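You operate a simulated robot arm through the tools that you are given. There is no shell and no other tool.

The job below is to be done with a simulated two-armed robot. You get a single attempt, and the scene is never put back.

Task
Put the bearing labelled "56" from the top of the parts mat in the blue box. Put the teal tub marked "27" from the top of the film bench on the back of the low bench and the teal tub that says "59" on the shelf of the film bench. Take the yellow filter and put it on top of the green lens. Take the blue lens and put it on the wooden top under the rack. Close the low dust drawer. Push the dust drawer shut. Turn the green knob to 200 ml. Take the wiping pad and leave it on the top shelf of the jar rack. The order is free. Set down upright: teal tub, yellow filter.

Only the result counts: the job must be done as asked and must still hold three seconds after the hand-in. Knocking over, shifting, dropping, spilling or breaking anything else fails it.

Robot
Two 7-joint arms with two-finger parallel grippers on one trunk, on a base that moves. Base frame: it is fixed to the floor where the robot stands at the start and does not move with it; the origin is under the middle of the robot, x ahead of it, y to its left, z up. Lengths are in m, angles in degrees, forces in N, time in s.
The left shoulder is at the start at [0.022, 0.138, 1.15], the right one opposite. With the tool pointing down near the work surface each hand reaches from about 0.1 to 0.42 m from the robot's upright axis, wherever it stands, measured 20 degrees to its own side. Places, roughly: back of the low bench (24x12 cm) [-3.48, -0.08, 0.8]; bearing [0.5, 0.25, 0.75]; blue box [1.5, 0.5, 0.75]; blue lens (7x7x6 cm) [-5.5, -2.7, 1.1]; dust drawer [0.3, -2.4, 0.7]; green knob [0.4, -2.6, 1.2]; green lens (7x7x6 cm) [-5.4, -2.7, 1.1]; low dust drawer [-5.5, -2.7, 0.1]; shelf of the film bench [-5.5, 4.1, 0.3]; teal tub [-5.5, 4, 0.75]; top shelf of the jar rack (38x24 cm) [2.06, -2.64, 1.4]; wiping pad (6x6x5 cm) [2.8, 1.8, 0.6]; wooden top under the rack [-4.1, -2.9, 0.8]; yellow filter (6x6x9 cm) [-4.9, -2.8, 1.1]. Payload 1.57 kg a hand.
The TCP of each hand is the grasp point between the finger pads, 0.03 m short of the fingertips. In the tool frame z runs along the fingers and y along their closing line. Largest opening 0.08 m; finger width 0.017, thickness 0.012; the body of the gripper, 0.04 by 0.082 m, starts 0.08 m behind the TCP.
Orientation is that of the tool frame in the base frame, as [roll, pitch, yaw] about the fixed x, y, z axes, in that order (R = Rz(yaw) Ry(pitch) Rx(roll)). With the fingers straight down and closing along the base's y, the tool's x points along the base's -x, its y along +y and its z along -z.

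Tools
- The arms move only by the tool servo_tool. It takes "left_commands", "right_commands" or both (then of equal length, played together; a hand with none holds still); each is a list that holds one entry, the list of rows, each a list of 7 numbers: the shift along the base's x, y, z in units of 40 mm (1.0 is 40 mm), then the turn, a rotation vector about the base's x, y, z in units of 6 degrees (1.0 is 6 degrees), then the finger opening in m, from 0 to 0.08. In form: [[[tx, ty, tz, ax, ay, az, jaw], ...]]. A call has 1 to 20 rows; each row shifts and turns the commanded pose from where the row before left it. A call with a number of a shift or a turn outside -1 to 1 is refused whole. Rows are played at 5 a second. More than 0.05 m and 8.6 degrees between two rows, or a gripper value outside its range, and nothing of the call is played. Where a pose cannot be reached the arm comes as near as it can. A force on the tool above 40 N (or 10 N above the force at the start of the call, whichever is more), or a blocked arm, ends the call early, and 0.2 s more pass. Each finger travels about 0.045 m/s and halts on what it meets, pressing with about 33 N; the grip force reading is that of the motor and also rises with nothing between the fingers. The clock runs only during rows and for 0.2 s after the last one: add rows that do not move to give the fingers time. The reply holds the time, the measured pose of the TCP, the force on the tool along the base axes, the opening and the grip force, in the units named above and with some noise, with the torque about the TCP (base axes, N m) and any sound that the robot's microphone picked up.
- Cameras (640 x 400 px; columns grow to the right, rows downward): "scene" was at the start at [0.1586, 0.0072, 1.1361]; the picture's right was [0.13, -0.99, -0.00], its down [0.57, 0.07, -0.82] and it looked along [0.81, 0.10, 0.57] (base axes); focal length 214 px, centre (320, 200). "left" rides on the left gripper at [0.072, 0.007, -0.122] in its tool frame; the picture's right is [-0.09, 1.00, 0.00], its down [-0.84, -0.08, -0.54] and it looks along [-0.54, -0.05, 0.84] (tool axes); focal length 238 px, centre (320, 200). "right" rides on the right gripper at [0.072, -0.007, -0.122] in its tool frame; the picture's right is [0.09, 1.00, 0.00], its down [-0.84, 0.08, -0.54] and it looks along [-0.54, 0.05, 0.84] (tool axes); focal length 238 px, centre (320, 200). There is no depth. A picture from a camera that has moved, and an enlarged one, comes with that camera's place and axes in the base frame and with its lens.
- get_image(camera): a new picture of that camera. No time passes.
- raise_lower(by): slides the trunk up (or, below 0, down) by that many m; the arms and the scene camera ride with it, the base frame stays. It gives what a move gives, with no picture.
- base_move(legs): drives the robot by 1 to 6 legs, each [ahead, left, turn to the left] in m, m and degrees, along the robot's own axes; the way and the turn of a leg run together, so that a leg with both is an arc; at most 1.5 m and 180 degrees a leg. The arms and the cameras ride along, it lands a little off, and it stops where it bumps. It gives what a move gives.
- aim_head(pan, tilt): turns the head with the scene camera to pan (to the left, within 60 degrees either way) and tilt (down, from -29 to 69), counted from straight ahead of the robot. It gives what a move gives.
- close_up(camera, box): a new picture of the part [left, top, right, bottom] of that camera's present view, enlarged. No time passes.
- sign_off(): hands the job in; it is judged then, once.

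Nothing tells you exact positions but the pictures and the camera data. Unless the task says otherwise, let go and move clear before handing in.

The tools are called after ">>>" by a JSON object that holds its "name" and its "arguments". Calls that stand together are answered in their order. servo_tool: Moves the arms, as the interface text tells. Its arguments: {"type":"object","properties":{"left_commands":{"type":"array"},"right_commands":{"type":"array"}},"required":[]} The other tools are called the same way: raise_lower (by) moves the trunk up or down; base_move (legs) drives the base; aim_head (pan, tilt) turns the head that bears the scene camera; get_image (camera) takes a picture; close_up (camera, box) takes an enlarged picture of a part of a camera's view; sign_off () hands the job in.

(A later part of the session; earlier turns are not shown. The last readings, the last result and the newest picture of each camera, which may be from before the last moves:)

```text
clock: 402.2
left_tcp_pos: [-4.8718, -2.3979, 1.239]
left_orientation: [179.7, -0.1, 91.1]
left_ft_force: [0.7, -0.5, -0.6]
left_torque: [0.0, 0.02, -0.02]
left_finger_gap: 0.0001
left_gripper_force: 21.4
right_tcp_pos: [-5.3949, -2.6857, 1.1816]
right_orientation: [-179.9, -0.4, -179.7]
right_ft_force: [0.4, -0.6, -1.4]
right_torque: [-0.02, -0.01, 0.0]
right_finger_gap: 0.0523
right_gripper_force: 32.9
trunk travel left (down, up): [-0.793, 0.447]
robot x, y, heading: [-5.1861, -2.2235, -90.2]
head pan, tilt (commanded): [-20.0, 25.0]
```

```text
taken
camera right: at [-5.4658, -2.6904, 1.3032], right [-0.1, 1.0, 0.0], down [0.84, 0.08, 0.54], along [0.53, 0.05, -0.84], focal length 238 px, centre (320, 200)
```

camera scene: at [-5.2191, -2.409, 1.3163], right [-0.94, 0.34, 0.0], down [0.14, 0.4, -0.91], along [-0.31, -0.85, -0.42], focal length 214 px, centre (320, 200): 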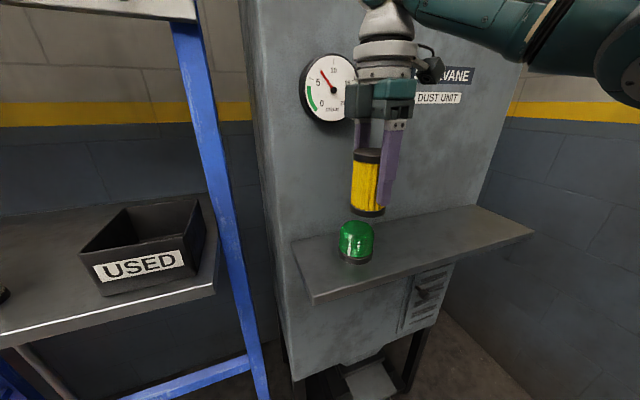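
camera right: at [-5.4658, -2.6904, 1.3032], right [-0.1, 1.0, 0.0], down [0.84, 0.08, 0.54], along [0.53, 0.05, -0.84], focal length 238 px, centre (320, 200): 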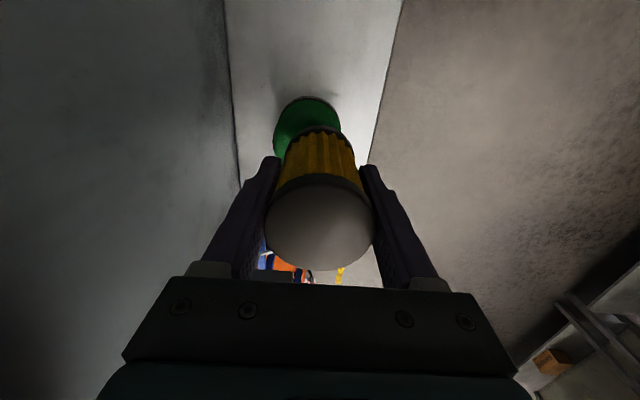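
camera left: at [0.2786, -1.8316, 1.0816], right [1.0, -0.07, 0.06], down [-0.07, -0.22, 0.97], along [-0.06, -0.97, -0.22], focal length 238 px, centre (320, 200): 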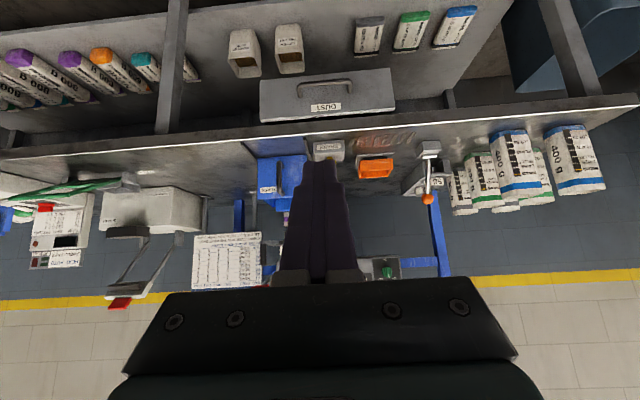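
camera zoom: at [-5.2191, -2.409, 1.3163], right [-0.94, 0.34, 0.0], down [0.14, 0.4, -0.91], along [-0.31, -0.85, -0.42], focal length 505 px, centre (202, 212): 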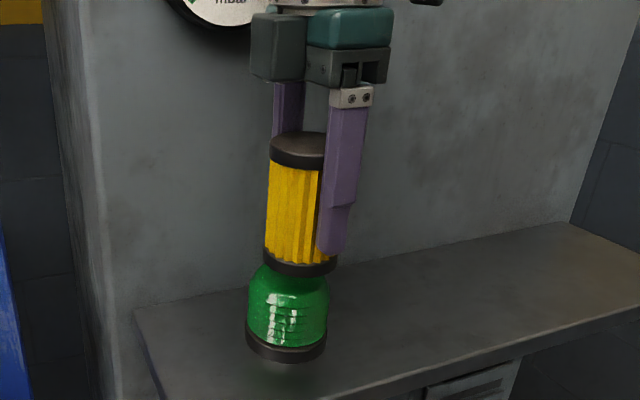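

Both cameras agree the lens axis is about 1 cm further back than the hand. I'll shift 8 mm in and lower until contact.

>>> {"name": "servo_tool", "arguments": {"right_commands": [[[0, -0.2, 0, 0, 0, 0, 0.03], [0, 0, -0.15, 0, 0, 0, 0.03], [0, 0, 0, 0, 0, 0, 0.03]]]}}

>>> {"name": "close_up", "arguments": {"camera": "scene", "box": [310, 110, 430, 280]}}

>>> {"name": "close_up", "arguments": {"camera": "right", "box": [220, 60, 420, 220]}}

```text
clock: 403.0
left_tcp_pos: [-4.8722, -2.3965, 1.2382]
left_orientation: [179.8, 0.0, 91.1]
left_ft_force: [0.0, -0.7, 0.7]
left_torque: [-0.03, 0.03, 0.0]
left_finger_gap: 0.0003
left_gripper_force: 21.1
right_tcp_pos: [-5.3945, -2.6936, 1.1746]
right_orientation: [-179.8, -0.4, -179.8]
right_ft_force: [0.8, -0.4, -1.6]
right_torque: [0.02, -0.04, 0.0]
right_finger_gap: 0.0521
right_gripper_force: 33.2
trunk travel left (down, up): [-0.793, 0.447]
robot x, y, heading: [-5.1806, -2.2231, -90.1]
head pan, tilt (commanded): [-20.0, 25.0]
```

```text
2.35 times, centred on (370, 195) of scene
camera zoom: at [-5.2191, -2.409, 1.3163], right [-0.94, 0.34, 0.0], down [0.14, 0.4, -0.91], along [-0.31, -0.85, -0.42], focal length 505 px, centre (202, 212)
```

zoom: 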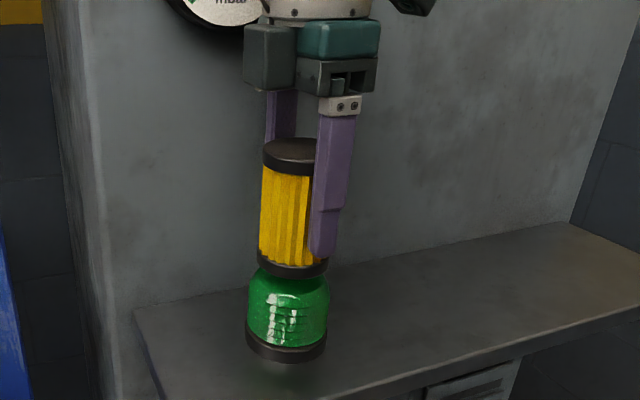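

```text
2.50 times, centred on (320, 140) of right
camera zoom: at [-5.4654, -2.6995, 1.2966], right [-0.1, 1.0, 0.0], down [0.84, 0.08, 0.54], along [0.53, 0.05, -0.84], focal length 596 px, centre (320, 350)
```

zoom: 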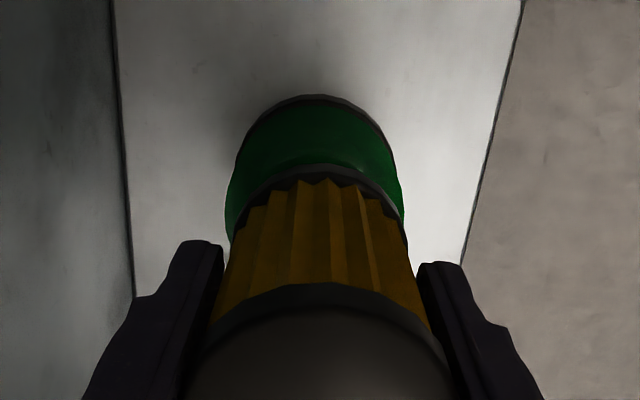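

Well centred in both views now. Lowering in 2 mm steps to contact.

>>> {"name": "servo_tool", "arguments": {"right_commands": [[[0, -0.03, -0.07, 0, 0, 0, 0.03], [0, 0, -0.06, 0, 0, 0, 0.03], [0, 0, -0.06, 0, 0, 0, 0.03], [0, 0, 0, 0, 0, 0, 0.03]]]}}

```text
clock: 404.0
left_tcp_pos: [-4.8715, -2.3961, 1.2388]
left_orientation: [179.7, -0.1, 91.1]
left_ft_force: [-0.9, 0.2, -1.2]
left_torque: [-0.01, -0.03, 0.03]
left_finger_gap: 0.0
left_gripper_force: 21.3
right_tcp_pos: [-5.3933, -2.6947, 1.1664]
right_orientation: [-179.9, -0.3, -179.7]
right_ft_force: [0.2, 0.0, -1.9]
right_torque: [0.01, 0.02, 0.0]
right_finger_gap: 0.0524
right_gripper_force: 32.9
trunk travel left (down, up): [-0.793, 0.447]
robot x, y, heading: [-5.1864, -2.2188, -90.0]
head pan, tilt (commanded): [-20.0, 25.0]
```

>>> {"name": "servo_tool", "arguments": {"right_commands": [[[0, 0, -0.06, 0, 0, 0, 0.03], [0, 0, -0.06, 0, 0, 0, 0.03], [0, 0, 0, 0, 0, 0, 0.03]]]}}

>>> {"name": "close_up", "arguments": {"camera": "scene", "box": [330, 150, 410, 270]}}

```text
clock: 404.8
left_tcp_pos: [-4.8722, -2.3961, 1.2398]
left_orientation: [179.8, 0.0, 91.0]
left_ft_force: [0.0, 0.1, 0.7]
left_torque: [0.0, 0.02, -0.02]
left_finger_gap: 0.0
left_gripper_force: 21.7
right_tcp_pos: [-5.3942, -2.6947, 1.1623]
right_orientation: [-179.9, -0.4, -179.7]
right_ft_force: [0.1, -0.6, -1.7]
right_torque: [-0.01, -0.01, 0.03]
right_finger_gap: 0.0525
right_gripper_force: 33.0
trunk travel left (down, up): [-0.793, 0.447]
robot x, y, heading: [-5.1848, -2.22, -89.6]
head pan, tilt (commanded): [-20.0, 25.0]
```

```text
3.33 times, centred on (370, 210) of scene
camera zoom: at [-5.2191, -2.409, 1.3163], right [-0.94, 0.34, 0.0], down [0.14, 0.4, -0.91], along [-0.31, -0.85, -0.42], focal length 715 px, centre (153, 167)
```

zoom: 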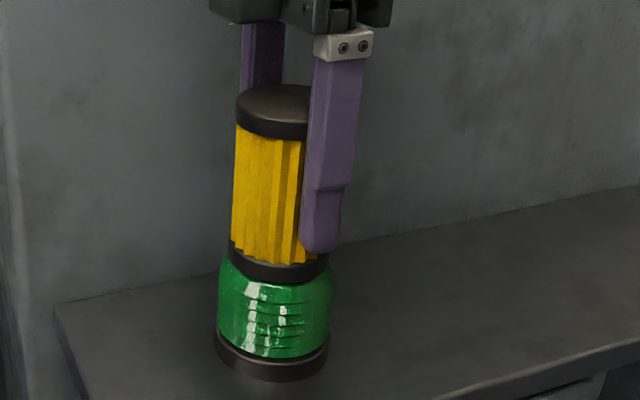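

>>> {"name": "servo_tool", "arguments": {"right_commands": [[[0, 0, -0.06, 0, 0, 0, 0.03], [0, 0, -0.06, 0, 0, 0, 0.03], [0, 0, 0, 0, 0, 0, 0.03]]]}}

```text
clock: 405.6
left_tcp_pos: [-4.8728, -2.3983, 1.2379]
left_orientation: [179.9, -0.2, 91.1]
left_ft_force: [1.1, 0.3, 0.2]
left_torque: [-0.02, 0.0, -0.03]
left_finger_gap: 0.0
left_gripper_force: 20.9
right_tcp_pos: [-5.3949, -2.6967, 1.16]
right_orientation: [-179.9, -0.4, -179.8]
right_ft_force: [0.4, 7.8, 16.1]
right_torque: [0.58, -0.09, 0.02]
right_finger_gap: 0.0524
right_gripper_force: 33.4
trunk travel left (down, up): [-0.793, 0.447]
robot x, y, heading: [-5.182, -2.2223, -89.9]
head pan, tilt (commanded): [-20.0, 25.0]
```

Contact with about 16 N. I'll ease off, open gently and rise straight up.

>>> {"name": "servo_tool", "arguments": {"right_commands": [[[0, 0.03, 0.02, 0, 0, 0, 0.03], [0, 0, 0, 0, 0, 0, 0.054], [0, 0, 0, 0, 0, 0, 0.06], [0, 0, 0, 0, 0, 0, 0.068], [0, 0, 0, 0, 0, 0, 0.074], [0, 0, 0, 0, 0, 0, 0.074]]]}}

>>> {"name": "close_up", "arguments": {"camera": "scene", "box": [310, 110, 430, 280]}}

>>> {"name": "get_image", "arguments": {"camera": "right"}}

```text
clock: 407.0
left_tcp_pos: [-4.8726, -2.3971, 1.2377]
left_orientation: [179.9, -0.1, 91.2]
left_ft_force: [0.3, -0.4, 1.1]
left_torque: [0.02, 0.03, -0.01]
left_finger_gap: 0.0002
left_gripper_force: 21.4
right_tcp_pos: [-5.3936, -2.6937, 1.1583]
right_orientation: [-179.9, -0.4, -179.8]
right_ft_force: [-0.6, -0.6, 0.9]
right_torque: [-0.05, 0.02, 0.03]
right_finger_gap: 0.0741
right_gripper_force: 0.0
trunk travel left (down, up): [-0.793, 0.447]
robot x, y, heading: [-5.1845, -2.2252, -90.1]
head pan, tilt (commanded): [-20.0, 25.0]
```

```text
2.35 times, centred on (370, 195) of scene
camera zoom: at [-5.2192, -2.4091, 1.3164], right [-0.94, 0.34, 0.0], down [0.14, 0.4, -0.91], along [-0.31, -0.85, -0.42], focal length 505 px, centre (202, 212)
```

zoom: 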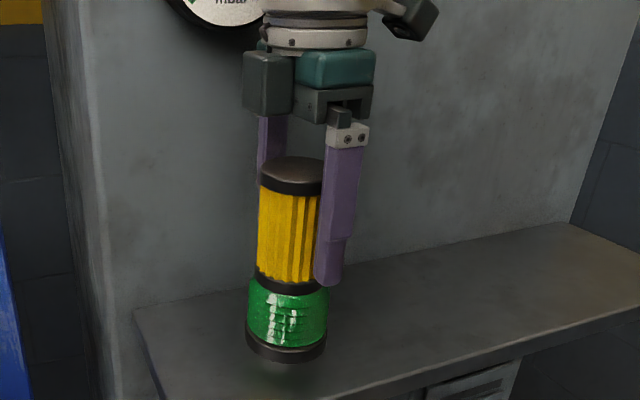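

```text
taken
camera right: at [-5.4653, -2.6998, 1.2807], right [-0.1, 1.0, 0.0], down [0.84, 0.08, 0.54], along [0.53, 0.05, -0.84], focal length 238 px, centre (320, 200)
```

right: 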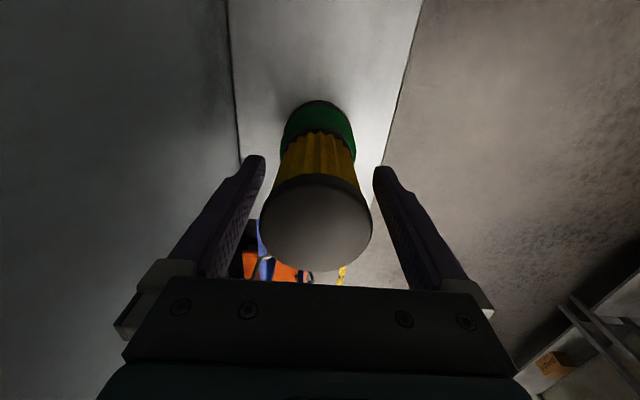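

The filter stands on the lens. The gauge is close behind the hand, so I'll narrow the opening slightly and shift a hair forward before lifting.

>>> {"name": "servo_tool", "arguments": {"right_commands": [[[0, 0.05, 0, 0, 0, 0, 0.064], [0, 0.03, 0, 0, 0, 0, 0.064], [0, 0, 0.3, 0, 0, 0, 0.064], [0, 0, 0.4, 0, 0, 0, 0.064], [0, 0, 0.4, 0, 0, 0, 0.064], [0, 0, 0, 0, 0, 0, 0.064]]]}}

>>> {"name": "get_image", "arguments": {"camera": "right"}}

>>> {"name": "close_up", "arguments": {"camera": "scene", "box": [290, 40, 430, 280]}}

```text
clock: 408.4
left_tcp_pos: [-4.8724, -2.3982, 1.2386]
left_orientation: [179.9, -0.1, 91.1]
left_ft_force: [-0.8, -0.1, -0.4]
left_torque: [-0.02, 0.01, -0.02]
left_finger_gap: 0.0
left_gripper_force: 21.4
right_tcp_pos: [-5.3935, -2.6916, 1.2013]
right_orientation: [-179.9, -0.3, -179.8]
right_ft_force: [0.1, 0.0, 0.3]
right_torque: [-0.02, -0.02, 0.01]
right_finger_gap: 0.0638
right_gripper_force: 0.2
trunk travel left (down, up): [-0.793, 0.447]
robot x, y, heading: [-5.1858, -2.2251, -90.2]
head pan, tilt (commanded): [-20.0, 25.0]
```

```text
taken
camera right: at [-5.465, -2.696, 1.3245], right [-0.1, 1.0, 0.0], down [0.84, 0.08, 0.54], along [0.53, 0.05, -0.84], focal length 238 px, centre (320, 200)
```

right: 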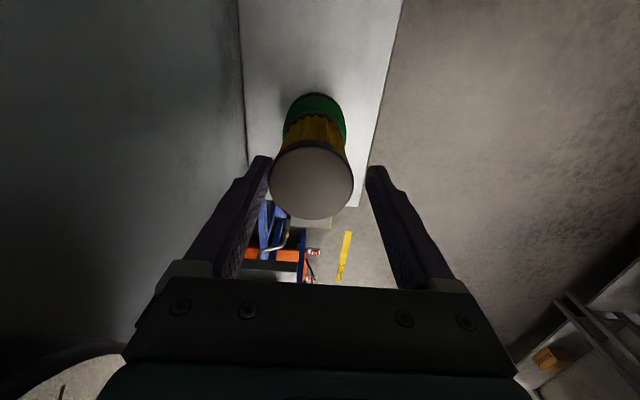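

```text
1.67 times, centred on (360, 160) of scene
camera zoom: at [-5.2192, -2.4091, 1.3164], right [-0.94, 0.34, 0.0], down [0.14, 0.4, -0.91], along [-0.31, -0.85, -0.42], focal length 358 px, centre (253, 267)
```

zoom: 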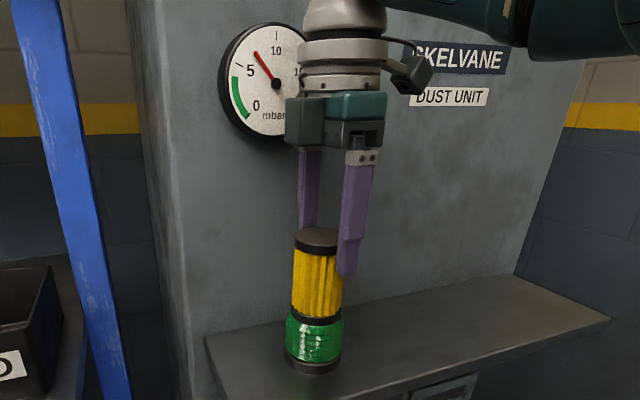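

Filter upright on the lens, fingers clear by a few millimetres. Continuing straight up past its top.

>>> {"name": "servo_tool", "arguments": {"right_commands": [[[0, -0.02, 0.3, 0, 0, 0, 0.064], [0, 0, 0.4, 0, 0, 0, 0.064], [0, 0, 0.5, 0, 0, 0, 0.064], [0, 0, 0.2, 0, 0, 0, 0.064]]]}}

>>> {"name": "base_move", "arguments": {"legs": [[-0.4, 0, 0]]}}

>>> {"name": "get_image", "arguments": {"camera": "scene"}}

```text
clock: 409.4
left_tcp_pos: [-4.8727, -2.3972, 1.2387]
left_orientation: [179.9, 0.0, 91.1]
left_ft_force: [0.0, -0.2, 0.3]
left_torque: [-0.02, 0.02, 0.0]
left_finger_gap: 0.0002
left_gripper_force: 21.0
right_tcp_pos: [-5.393, -2.6928, 1.2574]
right_orientation: [-179.9, -0.4, -179.8]
right_ft_force: [-0.4, -0.1, -0.6]
right_torque: [-0.03, -0.01, -0.02]
right_finger_gap: 0.0642
right_gripper_force: 0.0
trunk travel left (down, up): [-0.793, 0.447]
robot x, y, heading: [-5.1872, -2.2213, -90.0]
head pan, tilt (commanded): [-20.0, 25.0]
```

```text
clock: 411.9
left_tcp_pos: [-4.8724, -1.9876, 1.238]
left_orientation: [179.8, -0.1, 91.1]
left_ft_force: [0.4, -0.3, 0.3]
left_torque: [0.0, 0.0, 0.0]
left_finger_gap: 0.0001
left_gripper_force: 21.3
right_tcp_pos: [-5.3944, -2.2806, 1.2574]
right_orientation: [-179.8, -0.3, -179.7]
right_ft_force: [0.7, -0.4, 0.0]
right_torque: [-0.03, 0.02, 0.03]
right_finger_gap: 0.0639
right_gripper_force: 0.0
trunk travel left (down, up): [-0.793, 0.447]
robot x, y, heading: [-5.184, -1.811, -89.8]
head pan, tilt (commanded): [-20.0, 25.0]
```

```text
taken
camera scene: at [-5.2195, -1.9986, 1.3164], right [-0.94, 0.34, 0.0], down [0.14, 0.4, -0.91], along [-0.31, -0.85, -0.42], focal length 214 px, centre (320, 200)
```

scene: 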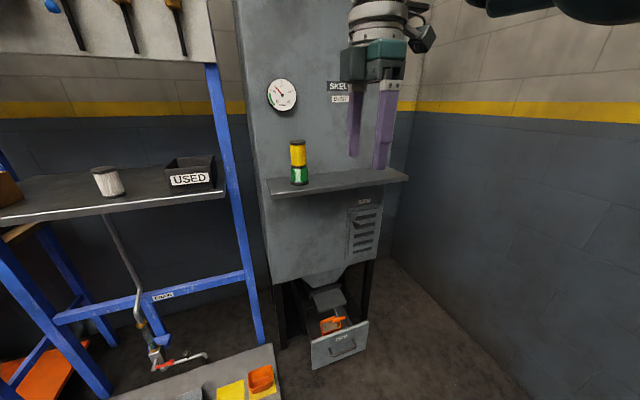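

The yellow filter stands upright on the green lens. Next, the low drawer under the cabinet; I'll zoom in.

>>> {"name": "close_up", "arguments": {"camera": "scene", "box": [250, 260, 420, 390]}}

>>> {"name": "close_up", "arguments": {"camera": "scene", "box": [260, 120, 360, 200]}}

```text
3.08 times, centred on (335, 325) of scene
camera zoom: at [-5.2195, -1.9986, 1.3164], right [-0.94, 0.34, 0.0], down [0.14, 0.4, -0.91], along [-0.31, -0.85, -0.42], focal length 660 px, centre (274, -185)
```

zoom: 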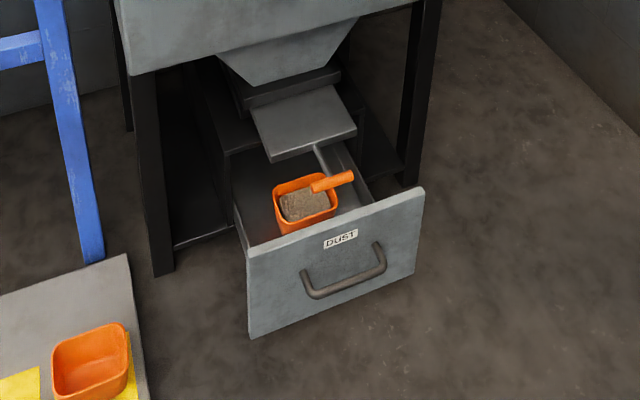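

```text
5.00 times, centred on (310, 160) of scene
camera zoom: at [-5.2195, -1.9986, 1.3164], right [-0.94, 0.34, 0.0], down [0.14, 0.4, -0.91], along [-0.31, -0.85, -0.42], focal length 1072 px, centre (370, 400)
```

zoom: 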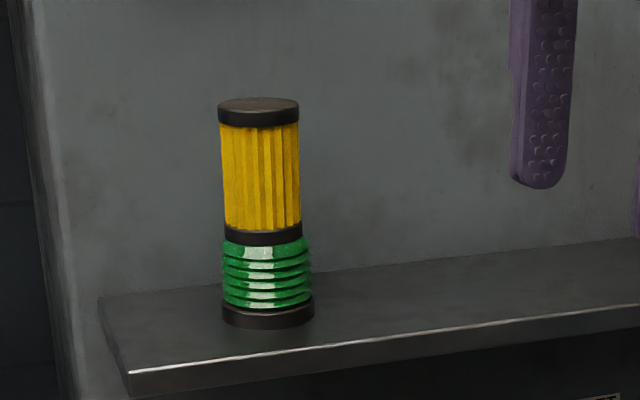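

The drawer front is at y ≈ −2.61, spanning x −5.40…−5.72 and z 0.05–0.26. I'll turn the right hand back, close its fingers, shift over and lower the trunk.

>>> {"name": "servo_tool", "arguments": {"right_commands": [[[0, 0, 0, 0, 0, -1, 0.06], [0, 0, 0, 0, 0, -1, 0.04], [0, 0, 0, 0, 0, -1, 0.02], [0, 0, 0, 0, 0, -1, 0.0], [0, 0, 0, 0, 0, -1, 0.0], [0, 0, 0, 0, 0, -1, 0.0], [0, 0, 0, 0, 0, -1, 0.0], [0, 0, 0, 0, 0, -1, 0.0], [0, 0, 0, 0, 0, -1, 0.0], [0, 0, 0, 0, 0, -1, 0.0], [0, 0, 0, 0, 0, -1, 0.0], [0, 0, 0, 0, 0, -1, 0.0], [0, 0, 0, 0, 0, -1, 0.0], [0, 0, 0, 0, 0, -1, 0.0], [0, 0, 0, 0, 0, -1, 0.0]]]}}

>>> {"name": "base_move", "arguments": {"legs": [[0, -0.16, 0]]}}

>>> {"name": "raise_lower", "arguments": {"by": -0.4}}

>>> {"name": "raise_lower", "arguments": {"by": -0.38}}

>>> {"name": "aim_head", "arguments": {"pan": -15, "tilt": 35}}

>>> {"name": "get_image", "arguments": {"camera": "scene"}}

>>> {"name": "get_image", "arguments": {"camera": "right"}}

```text
clock: 415.1
left_tcp_pos: [-4.8729, -1.986, 1.2393]
left_orientation: [179.7, -0.1, 91.2]
left_ft_force: [-0.4, -0.2, -0.8]
left_torque: [-0.01, 0.03, 0.01]
left_finger_gap: 0.0001
left_gripper_force: 21.7
right_tcp_pos: [-5.3928, -2.2815, 1.2565]
right_orientation: [-179.9, -0.5, 90.0]
right_ft_force: [1.0, -0.4, 0.1]
right_torque: [-0.01, 0.03, 0.01]
right_finger_gap: 0.0
right_gripper_force: 21.7
trunk travel left (down, up): [-0.793, 0.447]
robot x, y, heading: [-5.1862, -1.8126, -89.8]
head pan, tilt (commanded): [-20.0, 25.0]
```

```text
clock: 416.6
left_tcp_pos: [-5.0325, -1.9869, 1.239]
left_orientation: [179.8, -0.1, 91.2]
left_ft_force: [0.1, -0.2, -1.3]
left_torque: [-0.03, 0.01, 0.01]
left_finger_gap: 0.0
left_gripper_force: 21.3
right_tcp_pos: [-5.5522, -2.2819, 1.257]
right_orientation: [-179.9, -0.4, 90.4]
right_ft_force: [0.2, 0.2, 1.0]
right_torque: [-0.02, -0.01, -0.02]
right_finger_gap: 0.0
right_gripper_force: 20.6
trunk travel left (down, up): [-0.793, 0.447]
robot x, y, heading: [-5.3438, -1.8129, -89.8]
head pan, tilt (commanded): [-20.0, 25.0]
```

```text
clock: 420.4
left_tcp_pos: [-5.0332, -1.9862, 0.8385]
left_orientation: [179.8, -0.2, 91.2]
left_ft_force: [-0.3, 0.3, -0.4]
left_torque: [0.01, 0.0, 0.06]
left_finger_gap: 0.0001
left_gripper_force: 21.4
right_tcp_pos: [-5.5528, -2.2821, 0.857]
right_orientation: [-179.9, -0.4, 90.4]
right_ft_force: [-0.3, -0.2, 0.0]
right_torque: [-0.02, 0.0, 0.01]
right_finger_gap: 0.0
right_gripper_force: 21.3
trunk travel left (down, up): [-0.393, 0.847]
robot x, y, heading: [-5.342, -1.8108, -89.8]
head pan, tilt (commanded): [-20.0, 25.0]
```

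```text
clock: 424.1
left_tcp_pos: [-5.0321, -1.9866, 0.4591]
left_orientation: [179.9, -0.1, 91.2]
left_ft_force: [0.7, 0.2, -0.3]
left_torque: [0.03, 0.01, -0.01]
left_finger_gap: 0.0
left_gripper_force: 21.1
right_tcp_pos: [-5.5528, -2.2826, 0.4779]
right_orientation: [-179.9, -0.3, 90.4]
right_ft_force: [0.8, 0.6, -0.2]
right_torque: [-0.01, 0.01, -0.01]
right_finger_gap: 0.0
right_gripper_force: 21.4
trunk travel left (down, up): [-0.013, 1.227]
robot x, y, heading: [-5.3478, -1.8098, -89.8]
head pan, tilt (commanded): [-20.0, 25.0]
```

```text
clock: 424.8
left_tcp_pos: [-5.0319, -1.9873, 0.4602]
left_orientation: [179.8, -0.1, 91.2]
left_ft_force: [1.0, -0.1, 0.7]
left_torque: [0.0, -0.01, -0.01]
left_finger_gap: 0.0001
left_gripper_force: 21.6
right_tcp_pos: [-5.5521, -2.2812, 0.4773]
right_orientation: [-179.9, -0.4, 90.4]
right_ft_force: [0.3, 0.0, 0.7]
right_torque: [-0.02, 0.01, 0.02]
right_finger_gap: 0.0
right_gripper_force: 20.9
trunk travel left (down, up): [-0.013, 1.227]
robot x, y, heading: [-5.349, -1.8123, -90.0]
head pan, tilt (commanded): [-15.0, 35.0]
```

```text
taken
camera scene: at [-5.3704, -1.9974, 0.5207], right [-0.97, 0.26, 0.0], down [0.15, 0.55, -0.82], along [-0.21, -0.79, -0.57], focal length 214 px, centre (320, 200)
```

scene: 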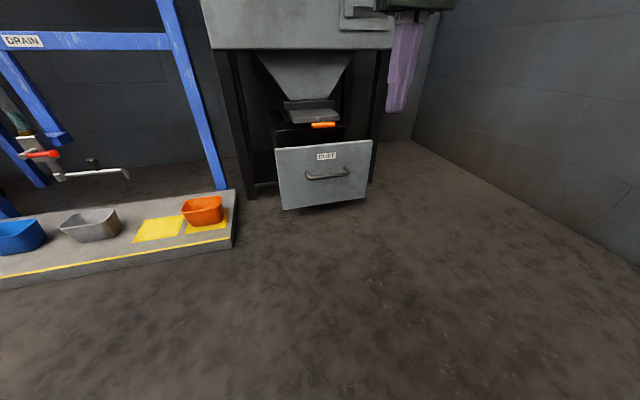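

```text
taken
camera right: at [-5.5596, -2.2095, 0.5994], right [1.0, 0.1, 0.0], down [0.08, -0.84, 0.54], along [0.05, -0.53, -0.84], focal length 238 px, centre (320, 200)
```

right: 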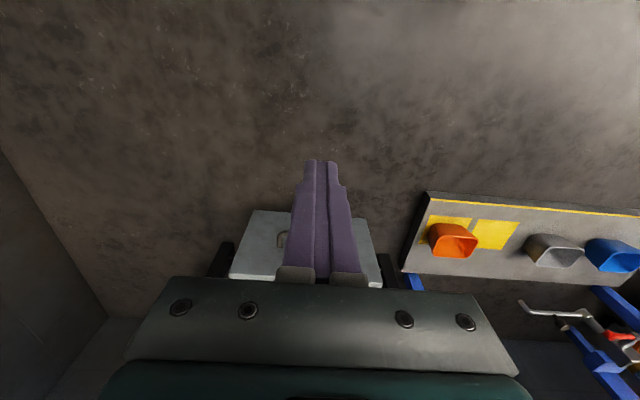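

The drawer front is at y ≈ −2.60, z 0.07–0.285, and the cabinet body starts at z 0.525. I'll tilt the right hand 30° forward and lower it to push on the label area.

>>> {"name": "servo_tool", "arguments": {"right_commands": [[[0, 0, 0, -1, 0, 0, 0.0], [0, 0, 0, -1, 0, 0, 0.0], [0, 0, 0, -1, 0, 0, 0.0], [0, 0, 0, -1, 0, 0, 0.0], [0, 0, 0, -1, 0, 0, 0.0], [0, 0, -0.8, 0, 0, 0, 0.0], [0, 0, -0.8, 0, 0, 0, 0.0], [0, 0, -0.8, 0, 0, 0, 0.0], [0, 0, -0.8, 0, 0, 0, 0.0], [0, 0, -0.8, 0, 0, 0, 0.0], [0, 0, 0, 0, 0, 0, 0.0]]]}}

>>> {"name": "get_image", "arguments": {"camera": "right"}}

>>> {"name": "get_image", "arguments": {"camera": "scene"}}

```text
clock: 427.2
left_tcp_pos: [-5.0314, -1.987, 0.458]
left_orientation: [179.9, -0.1, 91.2]
left_ft_force: [0.4, -0.2, 0.0]
left_torque: [-0.03, -0.01, -0.01]
left_finger_gap: 0.0
left_gripper_force: 20.9
right_tcp_pos: [-5.5546, -2.2823, 0.317]
right_orientation: [-179.7, 29.6, 90.4]
right_ft_force: [0.3, 0.0, -0.1]
right_torque: [0.02, 0.02, 0.0]
right_finger_gap: 0.0001
right_gripper_force: 20.7
trunk travel left (down, up): [-0.013, 1.227]
robot x, y, heading: [-5.3465, -1.8143, -90.2]
head pan, tilt (commanded): [-15.0, 35.0]
```

```text
taken
camera right: at [-5.5608, -2.1575, 0.3872], right [1.0, 0.08, -0.05], down [0.08, -0.46, 0.88], along [0.05, -0.88, -0.46], focal length 238 px, centre (320, 200)
```

right: 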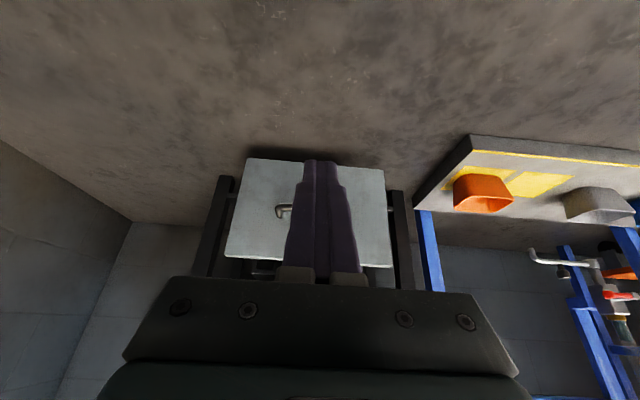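

```text
taken
camera scene: at [-5.3704, -1.9976, 0.5206], right [-0.97, 0.26, 0.0], down [0.15, 0.55, -0.82], along [-0.21, -0.79, -0.57], focal length 214 px, centre (320, 200)
```

scene: 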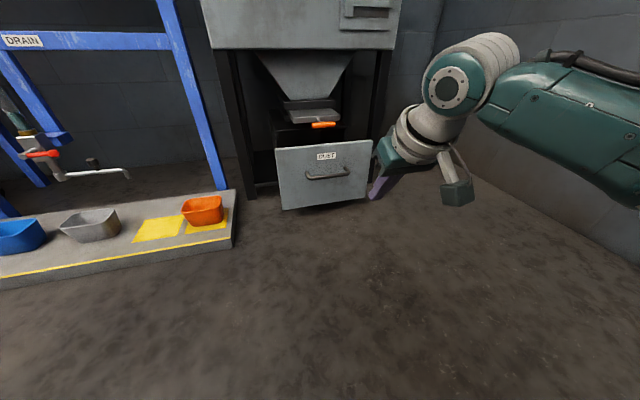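

>>> {"name": "servo_tool", "arguments": {"right_commands": [[[0, 0, -0.5, 0, 0, 0, 0.0], [0, 0, -0.5, 0, 0, 0, 0.0], [0, 0, 0, 0, 0, 0, 0.0]]]}}

>>> {"name": "base_move", "arguments": {"legs": [[0.26, 0, 0]]}}

>>> {"name": "get_image", "arguments": {"camera": "right"}}

>>> {"name": "get_image", "arguments": {"camera": "scene"}}

```text
clock: 428.0
left_tcp_pos: [-5.0338, -1.9876, 0.4589]
left_orientation: [179.8, -0.1, 91.2]
left_ft_force: [0.5, 0.7, 0.6]
left_torque: [0.0, 0.0, -0.02]
left_finger_gap: 0.0001
left_gripper_force: 21.0
right_tcp_pos: [-5.5527, -2.2823, 0.2762]
right_orientation: [-179.8, 29.6, 90.3]
right_ft_force: [-0.1, -0.4, -0.3]
right_torque: [0.01, 0.01, 0.03]
right_finger_gap: 0.0001
right_gripper_force: 21.2
trunk travel left (down, up): [-0.013, 1.227]
robot x, y, heading: [-5.3487, -1.8082, -89.6]
head pan, tilt (commanded): [-15.0, 35.0]
```

```text
clock: 429.9
left_tcp_pos: [-5.0309, -2.2448, 0.4577]
left_orientation: [179.7, -0.2, 91.3]
left_ft_force: [-0.2, -0.8, -0.7]
left_torque: [-0.03, 0.01, -0.02]
left_finger_gap: 0.0
left_gripper_force: 20.9
right_tcp_pos: [-5.5525, -2.5392, 0.2758]
right_orientation: [-179.7, 29.5, 90.5]
right_ft_force: [1.0, 0.4, -0.5]
right_torque: [0.0, -0.03, 0.01]
right_finger_gap: 0.0
right_gripper_force: 21.9
trunk travel left (down, up): [-0.013, 1.227]
robot x, y, heading: [-5.3432, -2.0711, -89.8]
head pan, tilt (commanded): [-15.0, 35.0]
```

```text
taken
camera right: at [-5.5589, -2.4156, 0.3459], right [0.99, 0.09, -0.05], down [0.08, -0.46, 0.88], along [0.05, -0.88, -0.47], focal length 238 px, centre (320, 200)
```

right: 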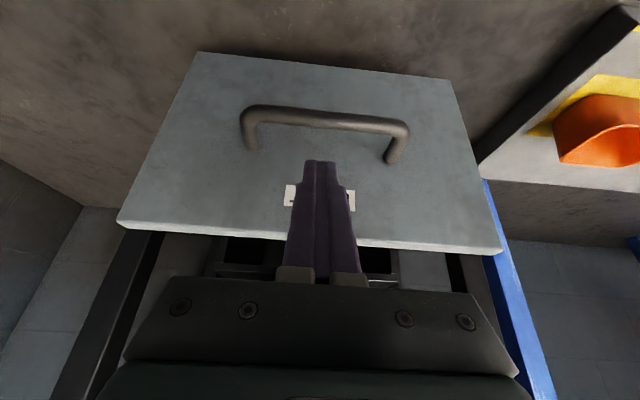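

```text
taken
camera scene: at [-5.3691, -2.2552, 0.5203], right [-0.97, 0.25, 0.0], down [0.15, 0.56, -0.82], along [-0.21, -0.79, -0.57], focal length 214 px, centre (320, 200)
```

scene: 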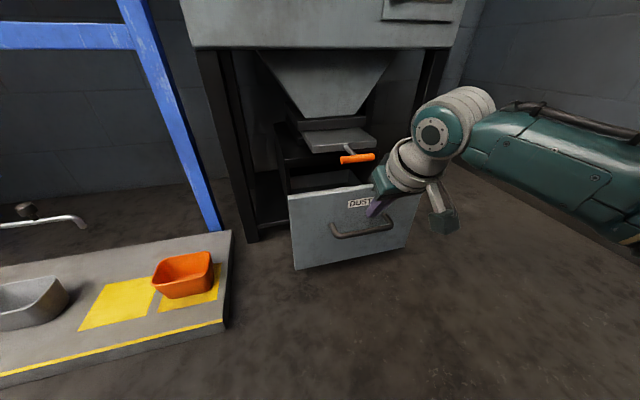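

Fingertips are just in front of the label, above the handle. Pushing in small steps.

>>> {"name": "base_move", "arguments": {"legs": [[0.06, 0, 0]]}}

>>> {"name": "base_move", "arguments": {"legs": [[0.05, 0, 0]]}}

>>> {"name": "get_image", "arguments": {"camera": "scene"}}

>>> {"name": "get_image", "arguments": {"camera": "right"}}

```text
clock: 430.8
left_tcp_pos: [-5.0311, -2.2997, 0.4577]
left_orientation: [179.7, -0.3, 91.2]
left_ft_force: [-0.3, -0.4, 1.3]
left_torque: [-0.02, 0.01, 0.01]
left_finger_gap: 0.0
left_gripper_force: 21.4
right_tcp_pos: [-5.5519, -2.5947, 0.2735]
right_orientation: [-179.8, 29.3, 90.3]
right_ft_force: [-0.2, 0.6, 0.0]
right_torque: [-0.06, -0.01, 0.01]
right_finger_gap: 0.0
right_gripper_force: 21.5
trunk travel left (down, up): [-0.013, 1.227]
robot x, y, heading: [-5.3459, -2.1314, -89.7]
head pan, tilt (commanded): [-15.0, 35.0]
```

```text
clock: 431.7
left_tcp_pos: [-5.0312, -2.3503, 0.4593]
left_orientation: [179.9, -0.3, 91.1]
left_ft_force: [0.2, 0.9, -0.1]
left_torque: [-0.02, 0.02, -0.02]
left_finger_gap: 0.0
left_gripper_force: 21.0
right_tcp_pos: [-5.5516, -2.6442, 0.2735]
right_orientation: [-179.7, 29.4, 90.5]
right_ft_force: [-0.3, -0.3, -0.2]
right_torque: [-0.03, 0.0, -0.01]
right_finger_gap: 0.0001
right_gripper_force: 21.2
trunk travel left (down, up): [-0.013, 1.227]
robot x, y, heading: [-5.3424, -2.1799, -89.7]
head pan, tilt (commanded): [-15.0, 35.0]
```

```text
taken
camera scene: at [-5.3691, -2.3607, 0.52], right [-0.97, 0.26, 0.0], down [0.15, 0.56, -0.82], along [-0.21, -0.79, -0.58], focal length 214 px, centre (320, 200)
```

scene: 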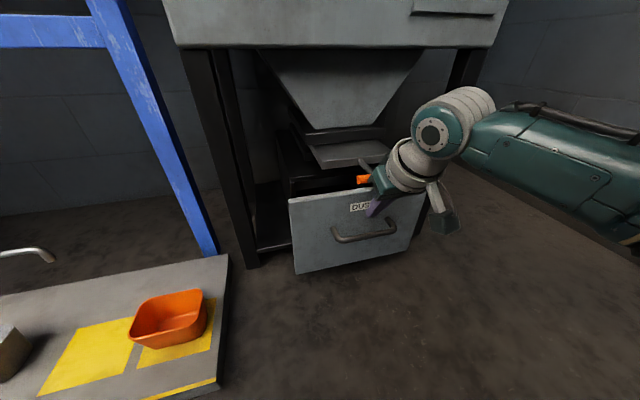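

```text
taken
camera right: at [-5.559, -2.5205, 0.3452], right [1.0, 0.09, -0.05], down [0.08, -0.46, 0.88], along [0.05, -0.88, -0.47], focal length 238 px, centre (320, 200)
```

right: 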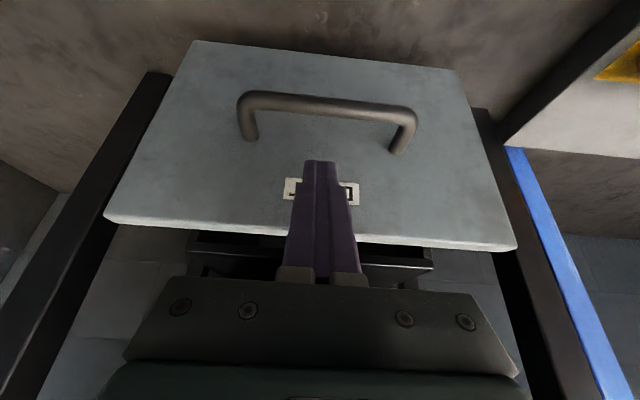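

The drawer is sliding in. Continuing.

>>> {"name": "base_move", "arguments": {"legs": [[0.05, 0, 0]]}}

>>> {"name": "base_move", "arguments": {"legs": [[0.03, 0, 0]]}}

>>> {"name": "base_move", "arguments": {"legs": [[0.03, 0, 0]]}}

>>> {"name": "get_image", "arguments": {"camera": "scene"}}

>>> {"name": "get_image", "arguments": {"camera": "right"}}

```text
clock: 432.7
left_tcp_pos: [-5.0317, -2.3974, 0.4583]
left_orientation: [179.8, -0.2, 91.2]
left_ft_force: [0.1, 0.0, 0.7]
left_torque: [-0.07, 0.06, 0.0]
left_finger_gap: 0.0002
left_gripper_force: 21.7
right_tcp_pos: [-5.5526, -2.6922, 0.2745]
right_orientation: [-179.7, 29.4, 90.5]
right_ft_force: [0.6, 0.9, -0.1]
right_torque: [-0.06, -0.05, 0.01]
right_finger_gap: 0.0001
right_gripper_force: 21.2
trunk travel left (down, up): [-0.013, 1.227]
robot x, y, heading: [-5.346, -2.2251, -90.0]
head pan, tilt (commanded): [-15.0, 35.0]
```

```text
clock: 433.5
left_tcp_pos: [-5.0318, -2.429, 0.4583]
left_orientation: [179.8, -0.4, 91.1]
left_ft_force: [-1.5, -0.4, 0.6]
left_torque: [-0.07, 0.0, 0.0]
left_finger_gap: 0.0
left_gripper_force: 20.9
right_tcp_pos: [-5.5531, -2.7254, 0.2746]
right_orientation: [-179.7, 29.5, 90.4]
right_ft_force: [-0.2, -0.8, 1.0]
right_torque: [-0.06, -0.01, 0.0]
right_finger_gap: 0.0
right_gripper_force: 22.1
trunk travel left (down, up): [-0.013, 1.227]
robot x, y, heading: [-5.342, -2.2612, -90.0]
head pan, tilt (commanded): [-15.0, 35.0]
```

```text
clock: 434.4
left_tcp_pos: [-5.0308, -2.4545, 0.4586]
left_orientation: [179.7, -0.2, 90.9]
left_ft_force: [-0.1, 0.5, 0.4]
left_torque: [-0.03, -0.02, -0.01]
left_finger_gap: 0.0
left_gripper_force: 21.6
right_tcp_pos: [-5.5531, -2.7418, 0.2661]
right_orientation: [-179.4, 27.8, 90.4]
right_ft_force: [0.6, 7.7, -0.7]
right_torque: [-0.53, 0.01, -0.1]
right_finger_gap: 0.0
right_gripper_force: 21.3
trunk travel left (down, up): [-0.013, 1.227]
robot x, y, heading: [-5.3438, -2.284, -90.1]
head pan, tilt (commanded): [-15.0, 35.0]
stopped in leg 1: the force on the tool passed its limit at 44 N (the readings are from after the stop); the commanded pose is now the measured one
```

```text
taken
camera scene: at [-5.3688, -2.4651, 0.5202], right [-0.97, 0.26, 0.0], down [0.15, 0.56, -0.82], along [-0.21, -0.79, -0.58], focal length 214 px, centre (320, 200)
```

scene: 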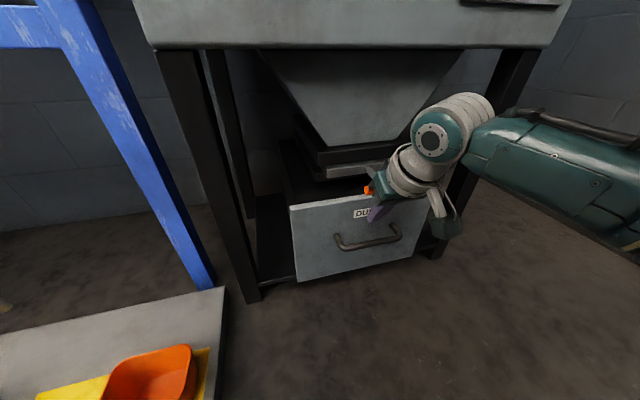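

```text
taken
camera right: at [-5.5588, -2.6196, 0.3414], right [1.0, 0.08, -0.05], down [0.08, -0.49, 0.87], along [0.05, -0.87, -0.49], focal length 238 px, centre (320, 200)
```

right: 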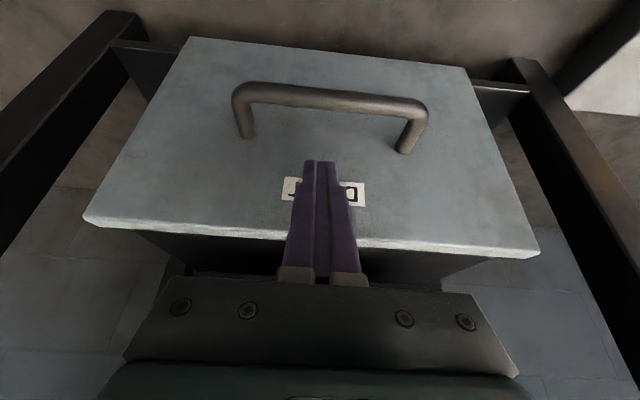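

It stopped at 44 N with the face about flush with the cabinet front. I'll nudge once more to make sure it is at its end stop.

>>> {"name": "servo_tool", "arguments": {"right_commands": [[[0, -0.15, 0, 0, 0, 0, 0.0], [0, -0.15, 0, 0, 0, 0, 0.0], [0, -0.15, 0, 0, 0, 0, 0.0], [0, -0.15, 0, 0, 0, 0, 0.0]]]}}

>>> {"name": "get_image", "arguments": {"camera": "right"}}

```text
clock: 435.3
left_tcp_pos: [-5.0317, -2.442, 0.4568]
left_orientation: [179.8, -0.8, 90.9]
left_ft_force: [-0.1, 0.3, -0.6]
left_torque: [-0.02, 0.02, -0.01]
left_finger_gap: 0.0
left_gripper_force: 21.8
right_tcp_pos: [-5.5523, -2.7423, 0.2624]
right_orientation: [-179.5, 26.6, 90.4]
right_ft_force: [0.3, 39.6, 17.8]
right_torque: [-2.55, -0.96, 0.68]
right_finger_gap: 0.0
right_gripper_force: 21.6
trunk travel left (down, up): [-0.013, 1.227]
robot x, y, heading: [-5.3428, -2.2812, -90.1]
head pan, tilt (commanded): [-15.0, 35.0]
stopped in row 4 (right hand): the force on the tool passed its limit at 45 N (the readings are from after the stop); the commanded pose is now the measured one
```

```text
taken
camera right: at [-5.5593, -2.6224, 0.3383], right [1.0, 0.09, -0.05], down [0.09, -0.5, 0.86], along [0.05, -0.86, -0.51], focal length 238 px, centre (320, 200)
```

right: 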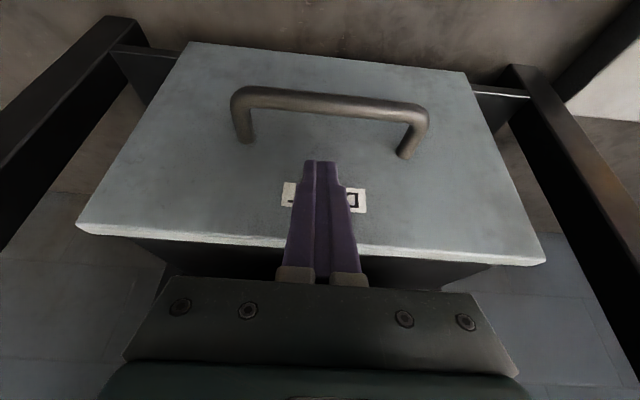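

It does not move at 40 N, so it is shut. I'll back away, raise the trunk, and check the drawer and the rest of the cabinet.

>>> {"name": "base_move", "arguments": {"legs": [[-0.6, 0, 0]]}}

>>> {"name": "aim_head", "arguments": {"pan": -15, "tilt": 15}}

>>> {"name": "get_image", "arguments": {"camera": "scene"}}

>>> {"name": "close_up", "arguments": {"camera": "scene", "box": [220, 120, 420, 270]}}

```text
clock: 438.6
left_tcp_pos: [-5.0318, -1.8698, 0.4582]
left_orientation: [179.7, 0.0, 90.6]
left_ft_force: [-0.4, -0.3, 0.4]
left_torque: [0.02, 0.0, 0.03]
left_finger_gap: 0.0
left_gripper_force: 21.6
right_tcp_pos: [-5.5551, -2.1714, 0.2685]
right_orientation: [-179.4, 27.9, 89.9]
right_ft_force: [-0.1, 0.0, 0.9]
right_torque: [0.04, -0.02, 0.01]
right_finger_gap: 0.0003
right_gripper_force: 21.6
trunk travel left (down, up): [-0.013, 1.227]
robot x, y, heading: [-5.3418, -1.6903, -90.4]
head pan, tilt (commanded): [-15.0, 35.0]
```

```text
clock: 439.5
left_tcp_pos: [-5.0306, -1.8685, 0.4588]
left_orientation: [179.8, -0.1, 90.6]
left_ft_force: [0.0, -0.3, 0.7]
left_torque: [0.02, -0.01, 0.0]
left_finger_gap: 0.0
left_gripper_force: 21.5
right_tcp_pos: [-5.5537, -2.1696, 0.2675]
right_orientation: [-179.4, 27.8, 89.9]
right_ft_force: [0.9, -0.4, -0.4]
right_torque: [0.04, 0.03, -0.02]
right_finger_gap: 0.0
right_gripper_force: 20.7
trunk travel left (down, up): [-0.013, 1.227]
robot x, y, heading: [-5.3437, -1.6904, -90.5]
head pan, tilt (commanded): [-15.0, 15.0]
```

```text
taken
camera scene: at [-5.3702, -1.8808, 0.5525], right [-0.96, 0.27, 0.0], down [0.07, 0.25, -0.97], along [-0.26, -0.93, -0.26], focal length 214 px, centre (320, 200)
```

scene: 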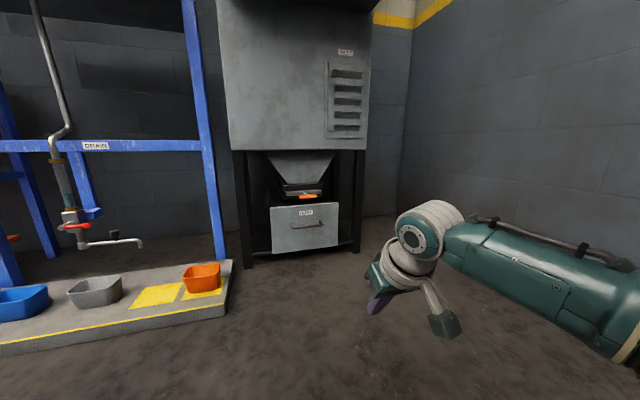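

```text
2.67 times, centred on (320, 195) of scene
camera zoom: at [-5.3702, -1.8808, 0.5525], right [-0.96, 0.27, 0.0], down [0.07, 0.25, -0.97], along [-0.26, -0.93, -0.26], focal length 572 px, centre (320, 213)
```

zoom: 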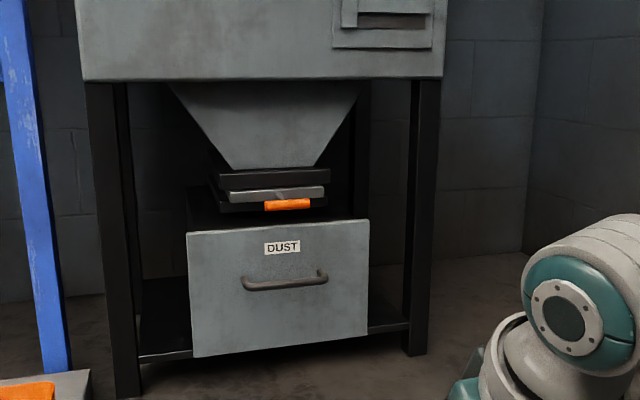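

The drawer looks shut. There is an orange handle above it that may belong to a slide plate; I'll raise the trunk and compare with the view from before pushing.

>>> {"name": "raise_lower", "arguments": {"by": 0.4}}

>>> {"name": "raise_lower", "arguments": {"by": 0.38}}

>>> {"name": "base_move", "arguments": {"legs": [[-0.12, 0.16, 0.4]]}}

>>> {"name": "aim_head", "arguments": {"pan": -20, "tilt": 25}}

>>> {"name": "close_up", "arguments": {"camera": "scene", "box": [250, 260, 420, 390]}}

>>> {"name": "get_image", "arguments": {"camera": "scene"}}

```text
clock: 443.3
left_tcp_pos: [-5.0297, -1.8684, 0.8593]
left_orientation: [179.8, -0.1, 90.6]
left_ft_force: [-0.1, -1.0, 0.3]
left_torque: [0.01, 0.01, 0.0]
left_finger_gap: 0.0
left_gripper_force: 21.3
right_tcp_pos: [-5.5548, -2.1697, 0.6673]
right_orientation: [-179.4, 27.7, 89.9]
right_ft_force: [0.3, 0.5, 0.9]
right_torque: [0.0, 0.02, 0.02]
right_finger_gap: 0.0
right_gripper_force: 21.4
trunk travel left (down, up): [-0.413, 0.827]
robot x, y, heading: [-5.3453, -1.6904, -90.5]
head pan, tilt (commanded): [-15.0, 15.0]
```

```text
clock: 447.0
left_tcp_pos: [-5.0301, -1.8686, 1.2394]
left_orientation: [179.8, -0.2, 90.7]
left_ft_force: [0.0, -0.7, 0.3]
left_torque: [0.01, -0.02, 0.01]
left_finger_gap: 0.0
left_gripper_force: 20.8
right_tcp_pos: [-5.5556, -2.1684, 1.048]
right_orientation: [-179.4, 27.7, 89.9]
right_ft_force: [0.2, 0.5, -0.2]
right_torque: [-0.02, 0.0, 0.0]
right_finger_gap: 0.0001
right_gripper_force: 21.3
trunk travel left (down, up): [-0.793, 0.447]
robot x, y, heading: [-5.3418, -1.6885, -90.3]
head pan, tilt (commanded): [-15.0, 15.0]
```

```text
clock: 448.6
left_tcp_pos: [-4.8719, -1.75, 1.24]
left_orientation: [179.8, -0.1, 90.9]
left_ft_force: [0.0, -0.2, 0.8]
left_torque: [-0.01, 0.02, -0.01]
left_finger_gap: 0.0
left_gripper_force: 21.2
right_tcp_pos: [-5.3939, -2.0545, 1.0486]
right_orientation: [-179.4, 27.8, 90.3]
right_ft_force: [0.0, 0.5, 0.3]
right_torque: [0.0, -0.01, -0.02]
right_finger_gap: 0.0
right_gripper_force: 21.2
trunk travel left (down, up): [-0.793, 0.447]
robot x, y, heading: [-5.1859, -1.5724, -90.1]
head pan, tilt (commanded): [-15.0, 15.0]
```

```text
clock: 449.3
left_tcp_pos: [-4.8698, -1.7488, 1.2389]
left_orientation: [179.8, 0.0, 90.9]
left_ft_force: [-0.4, -0.9, -0.5]
left_torque: [0.01, -0.01, 0.01]
left_finger_gap: 0.0
left_gripper_force: 21.3
right_tcp_pos: [-5.3931, -2.0526, 1.0479]
right_orientation: [-179.3, 27.7, 90.2]
right_ft_force: [0.0, 0.4, -0.5]
right_torque: [-0.01, -0.02, 0.02]
right_finger_gap: 0.0003
right_gripper_force: 21.3
trunk travel left (down, up): [-0.793, 0.447]
robot x, y, heading: [-5.186, -1.5736, -90.5]
head pan, tilt (commanded): [-20.0, 25.0]
```

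```text
3.08 times, centred on (335, 325) of scene
camera zoom: at [-5.2177, -1.7599, 1.3164], right [-0.94, 0.34, 0.0], down [0.14, 0.4, -0.91], along [-0.31, -0.85, -0.42], focal length 660 px, centre (274, -185)
```

zoom: 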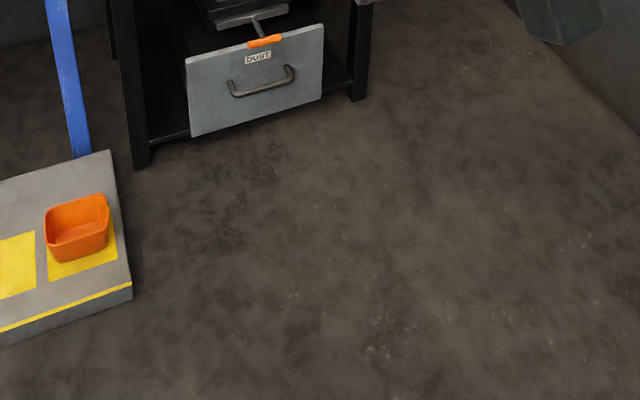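

```text
taken
camera scene: at [-5.2177, -1.7599, 1.3164], right [-0.94, 0.34, 0.0], down [0.14, 0.4, -0.91], along [-0.31, -0.85, -0.42], focal length 214 px, centre (320, 200)
```

scene: 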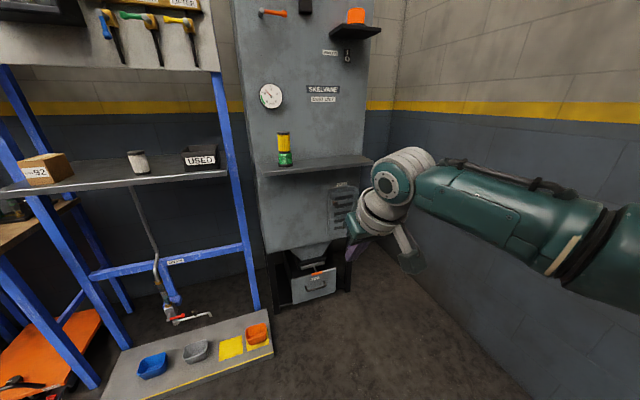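

>>> {"name": "close_up", "arguments": {"camera": "scene", "box": [260, 230, 360, 310]}}

```text
5.00 times, centred on (310, 270) of scene
camera zoom: at [-5.2177, -1.7599, 1.3164], right [-0.94, 0.34, 0.0], down [0.14, 0.4, -0.91], along [-0.31, -0.85, -0.42], focal length 1072 px, centre (370, -150)
```

zoom: 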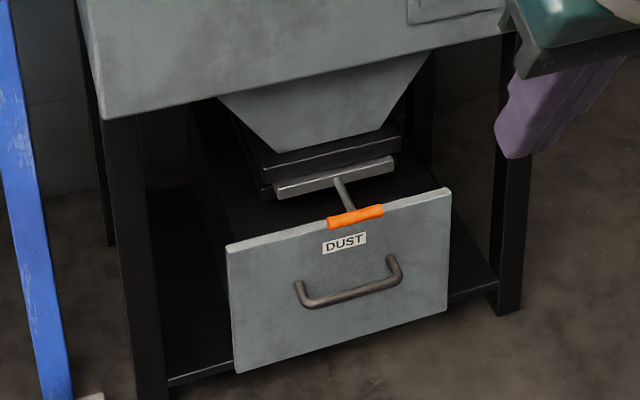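

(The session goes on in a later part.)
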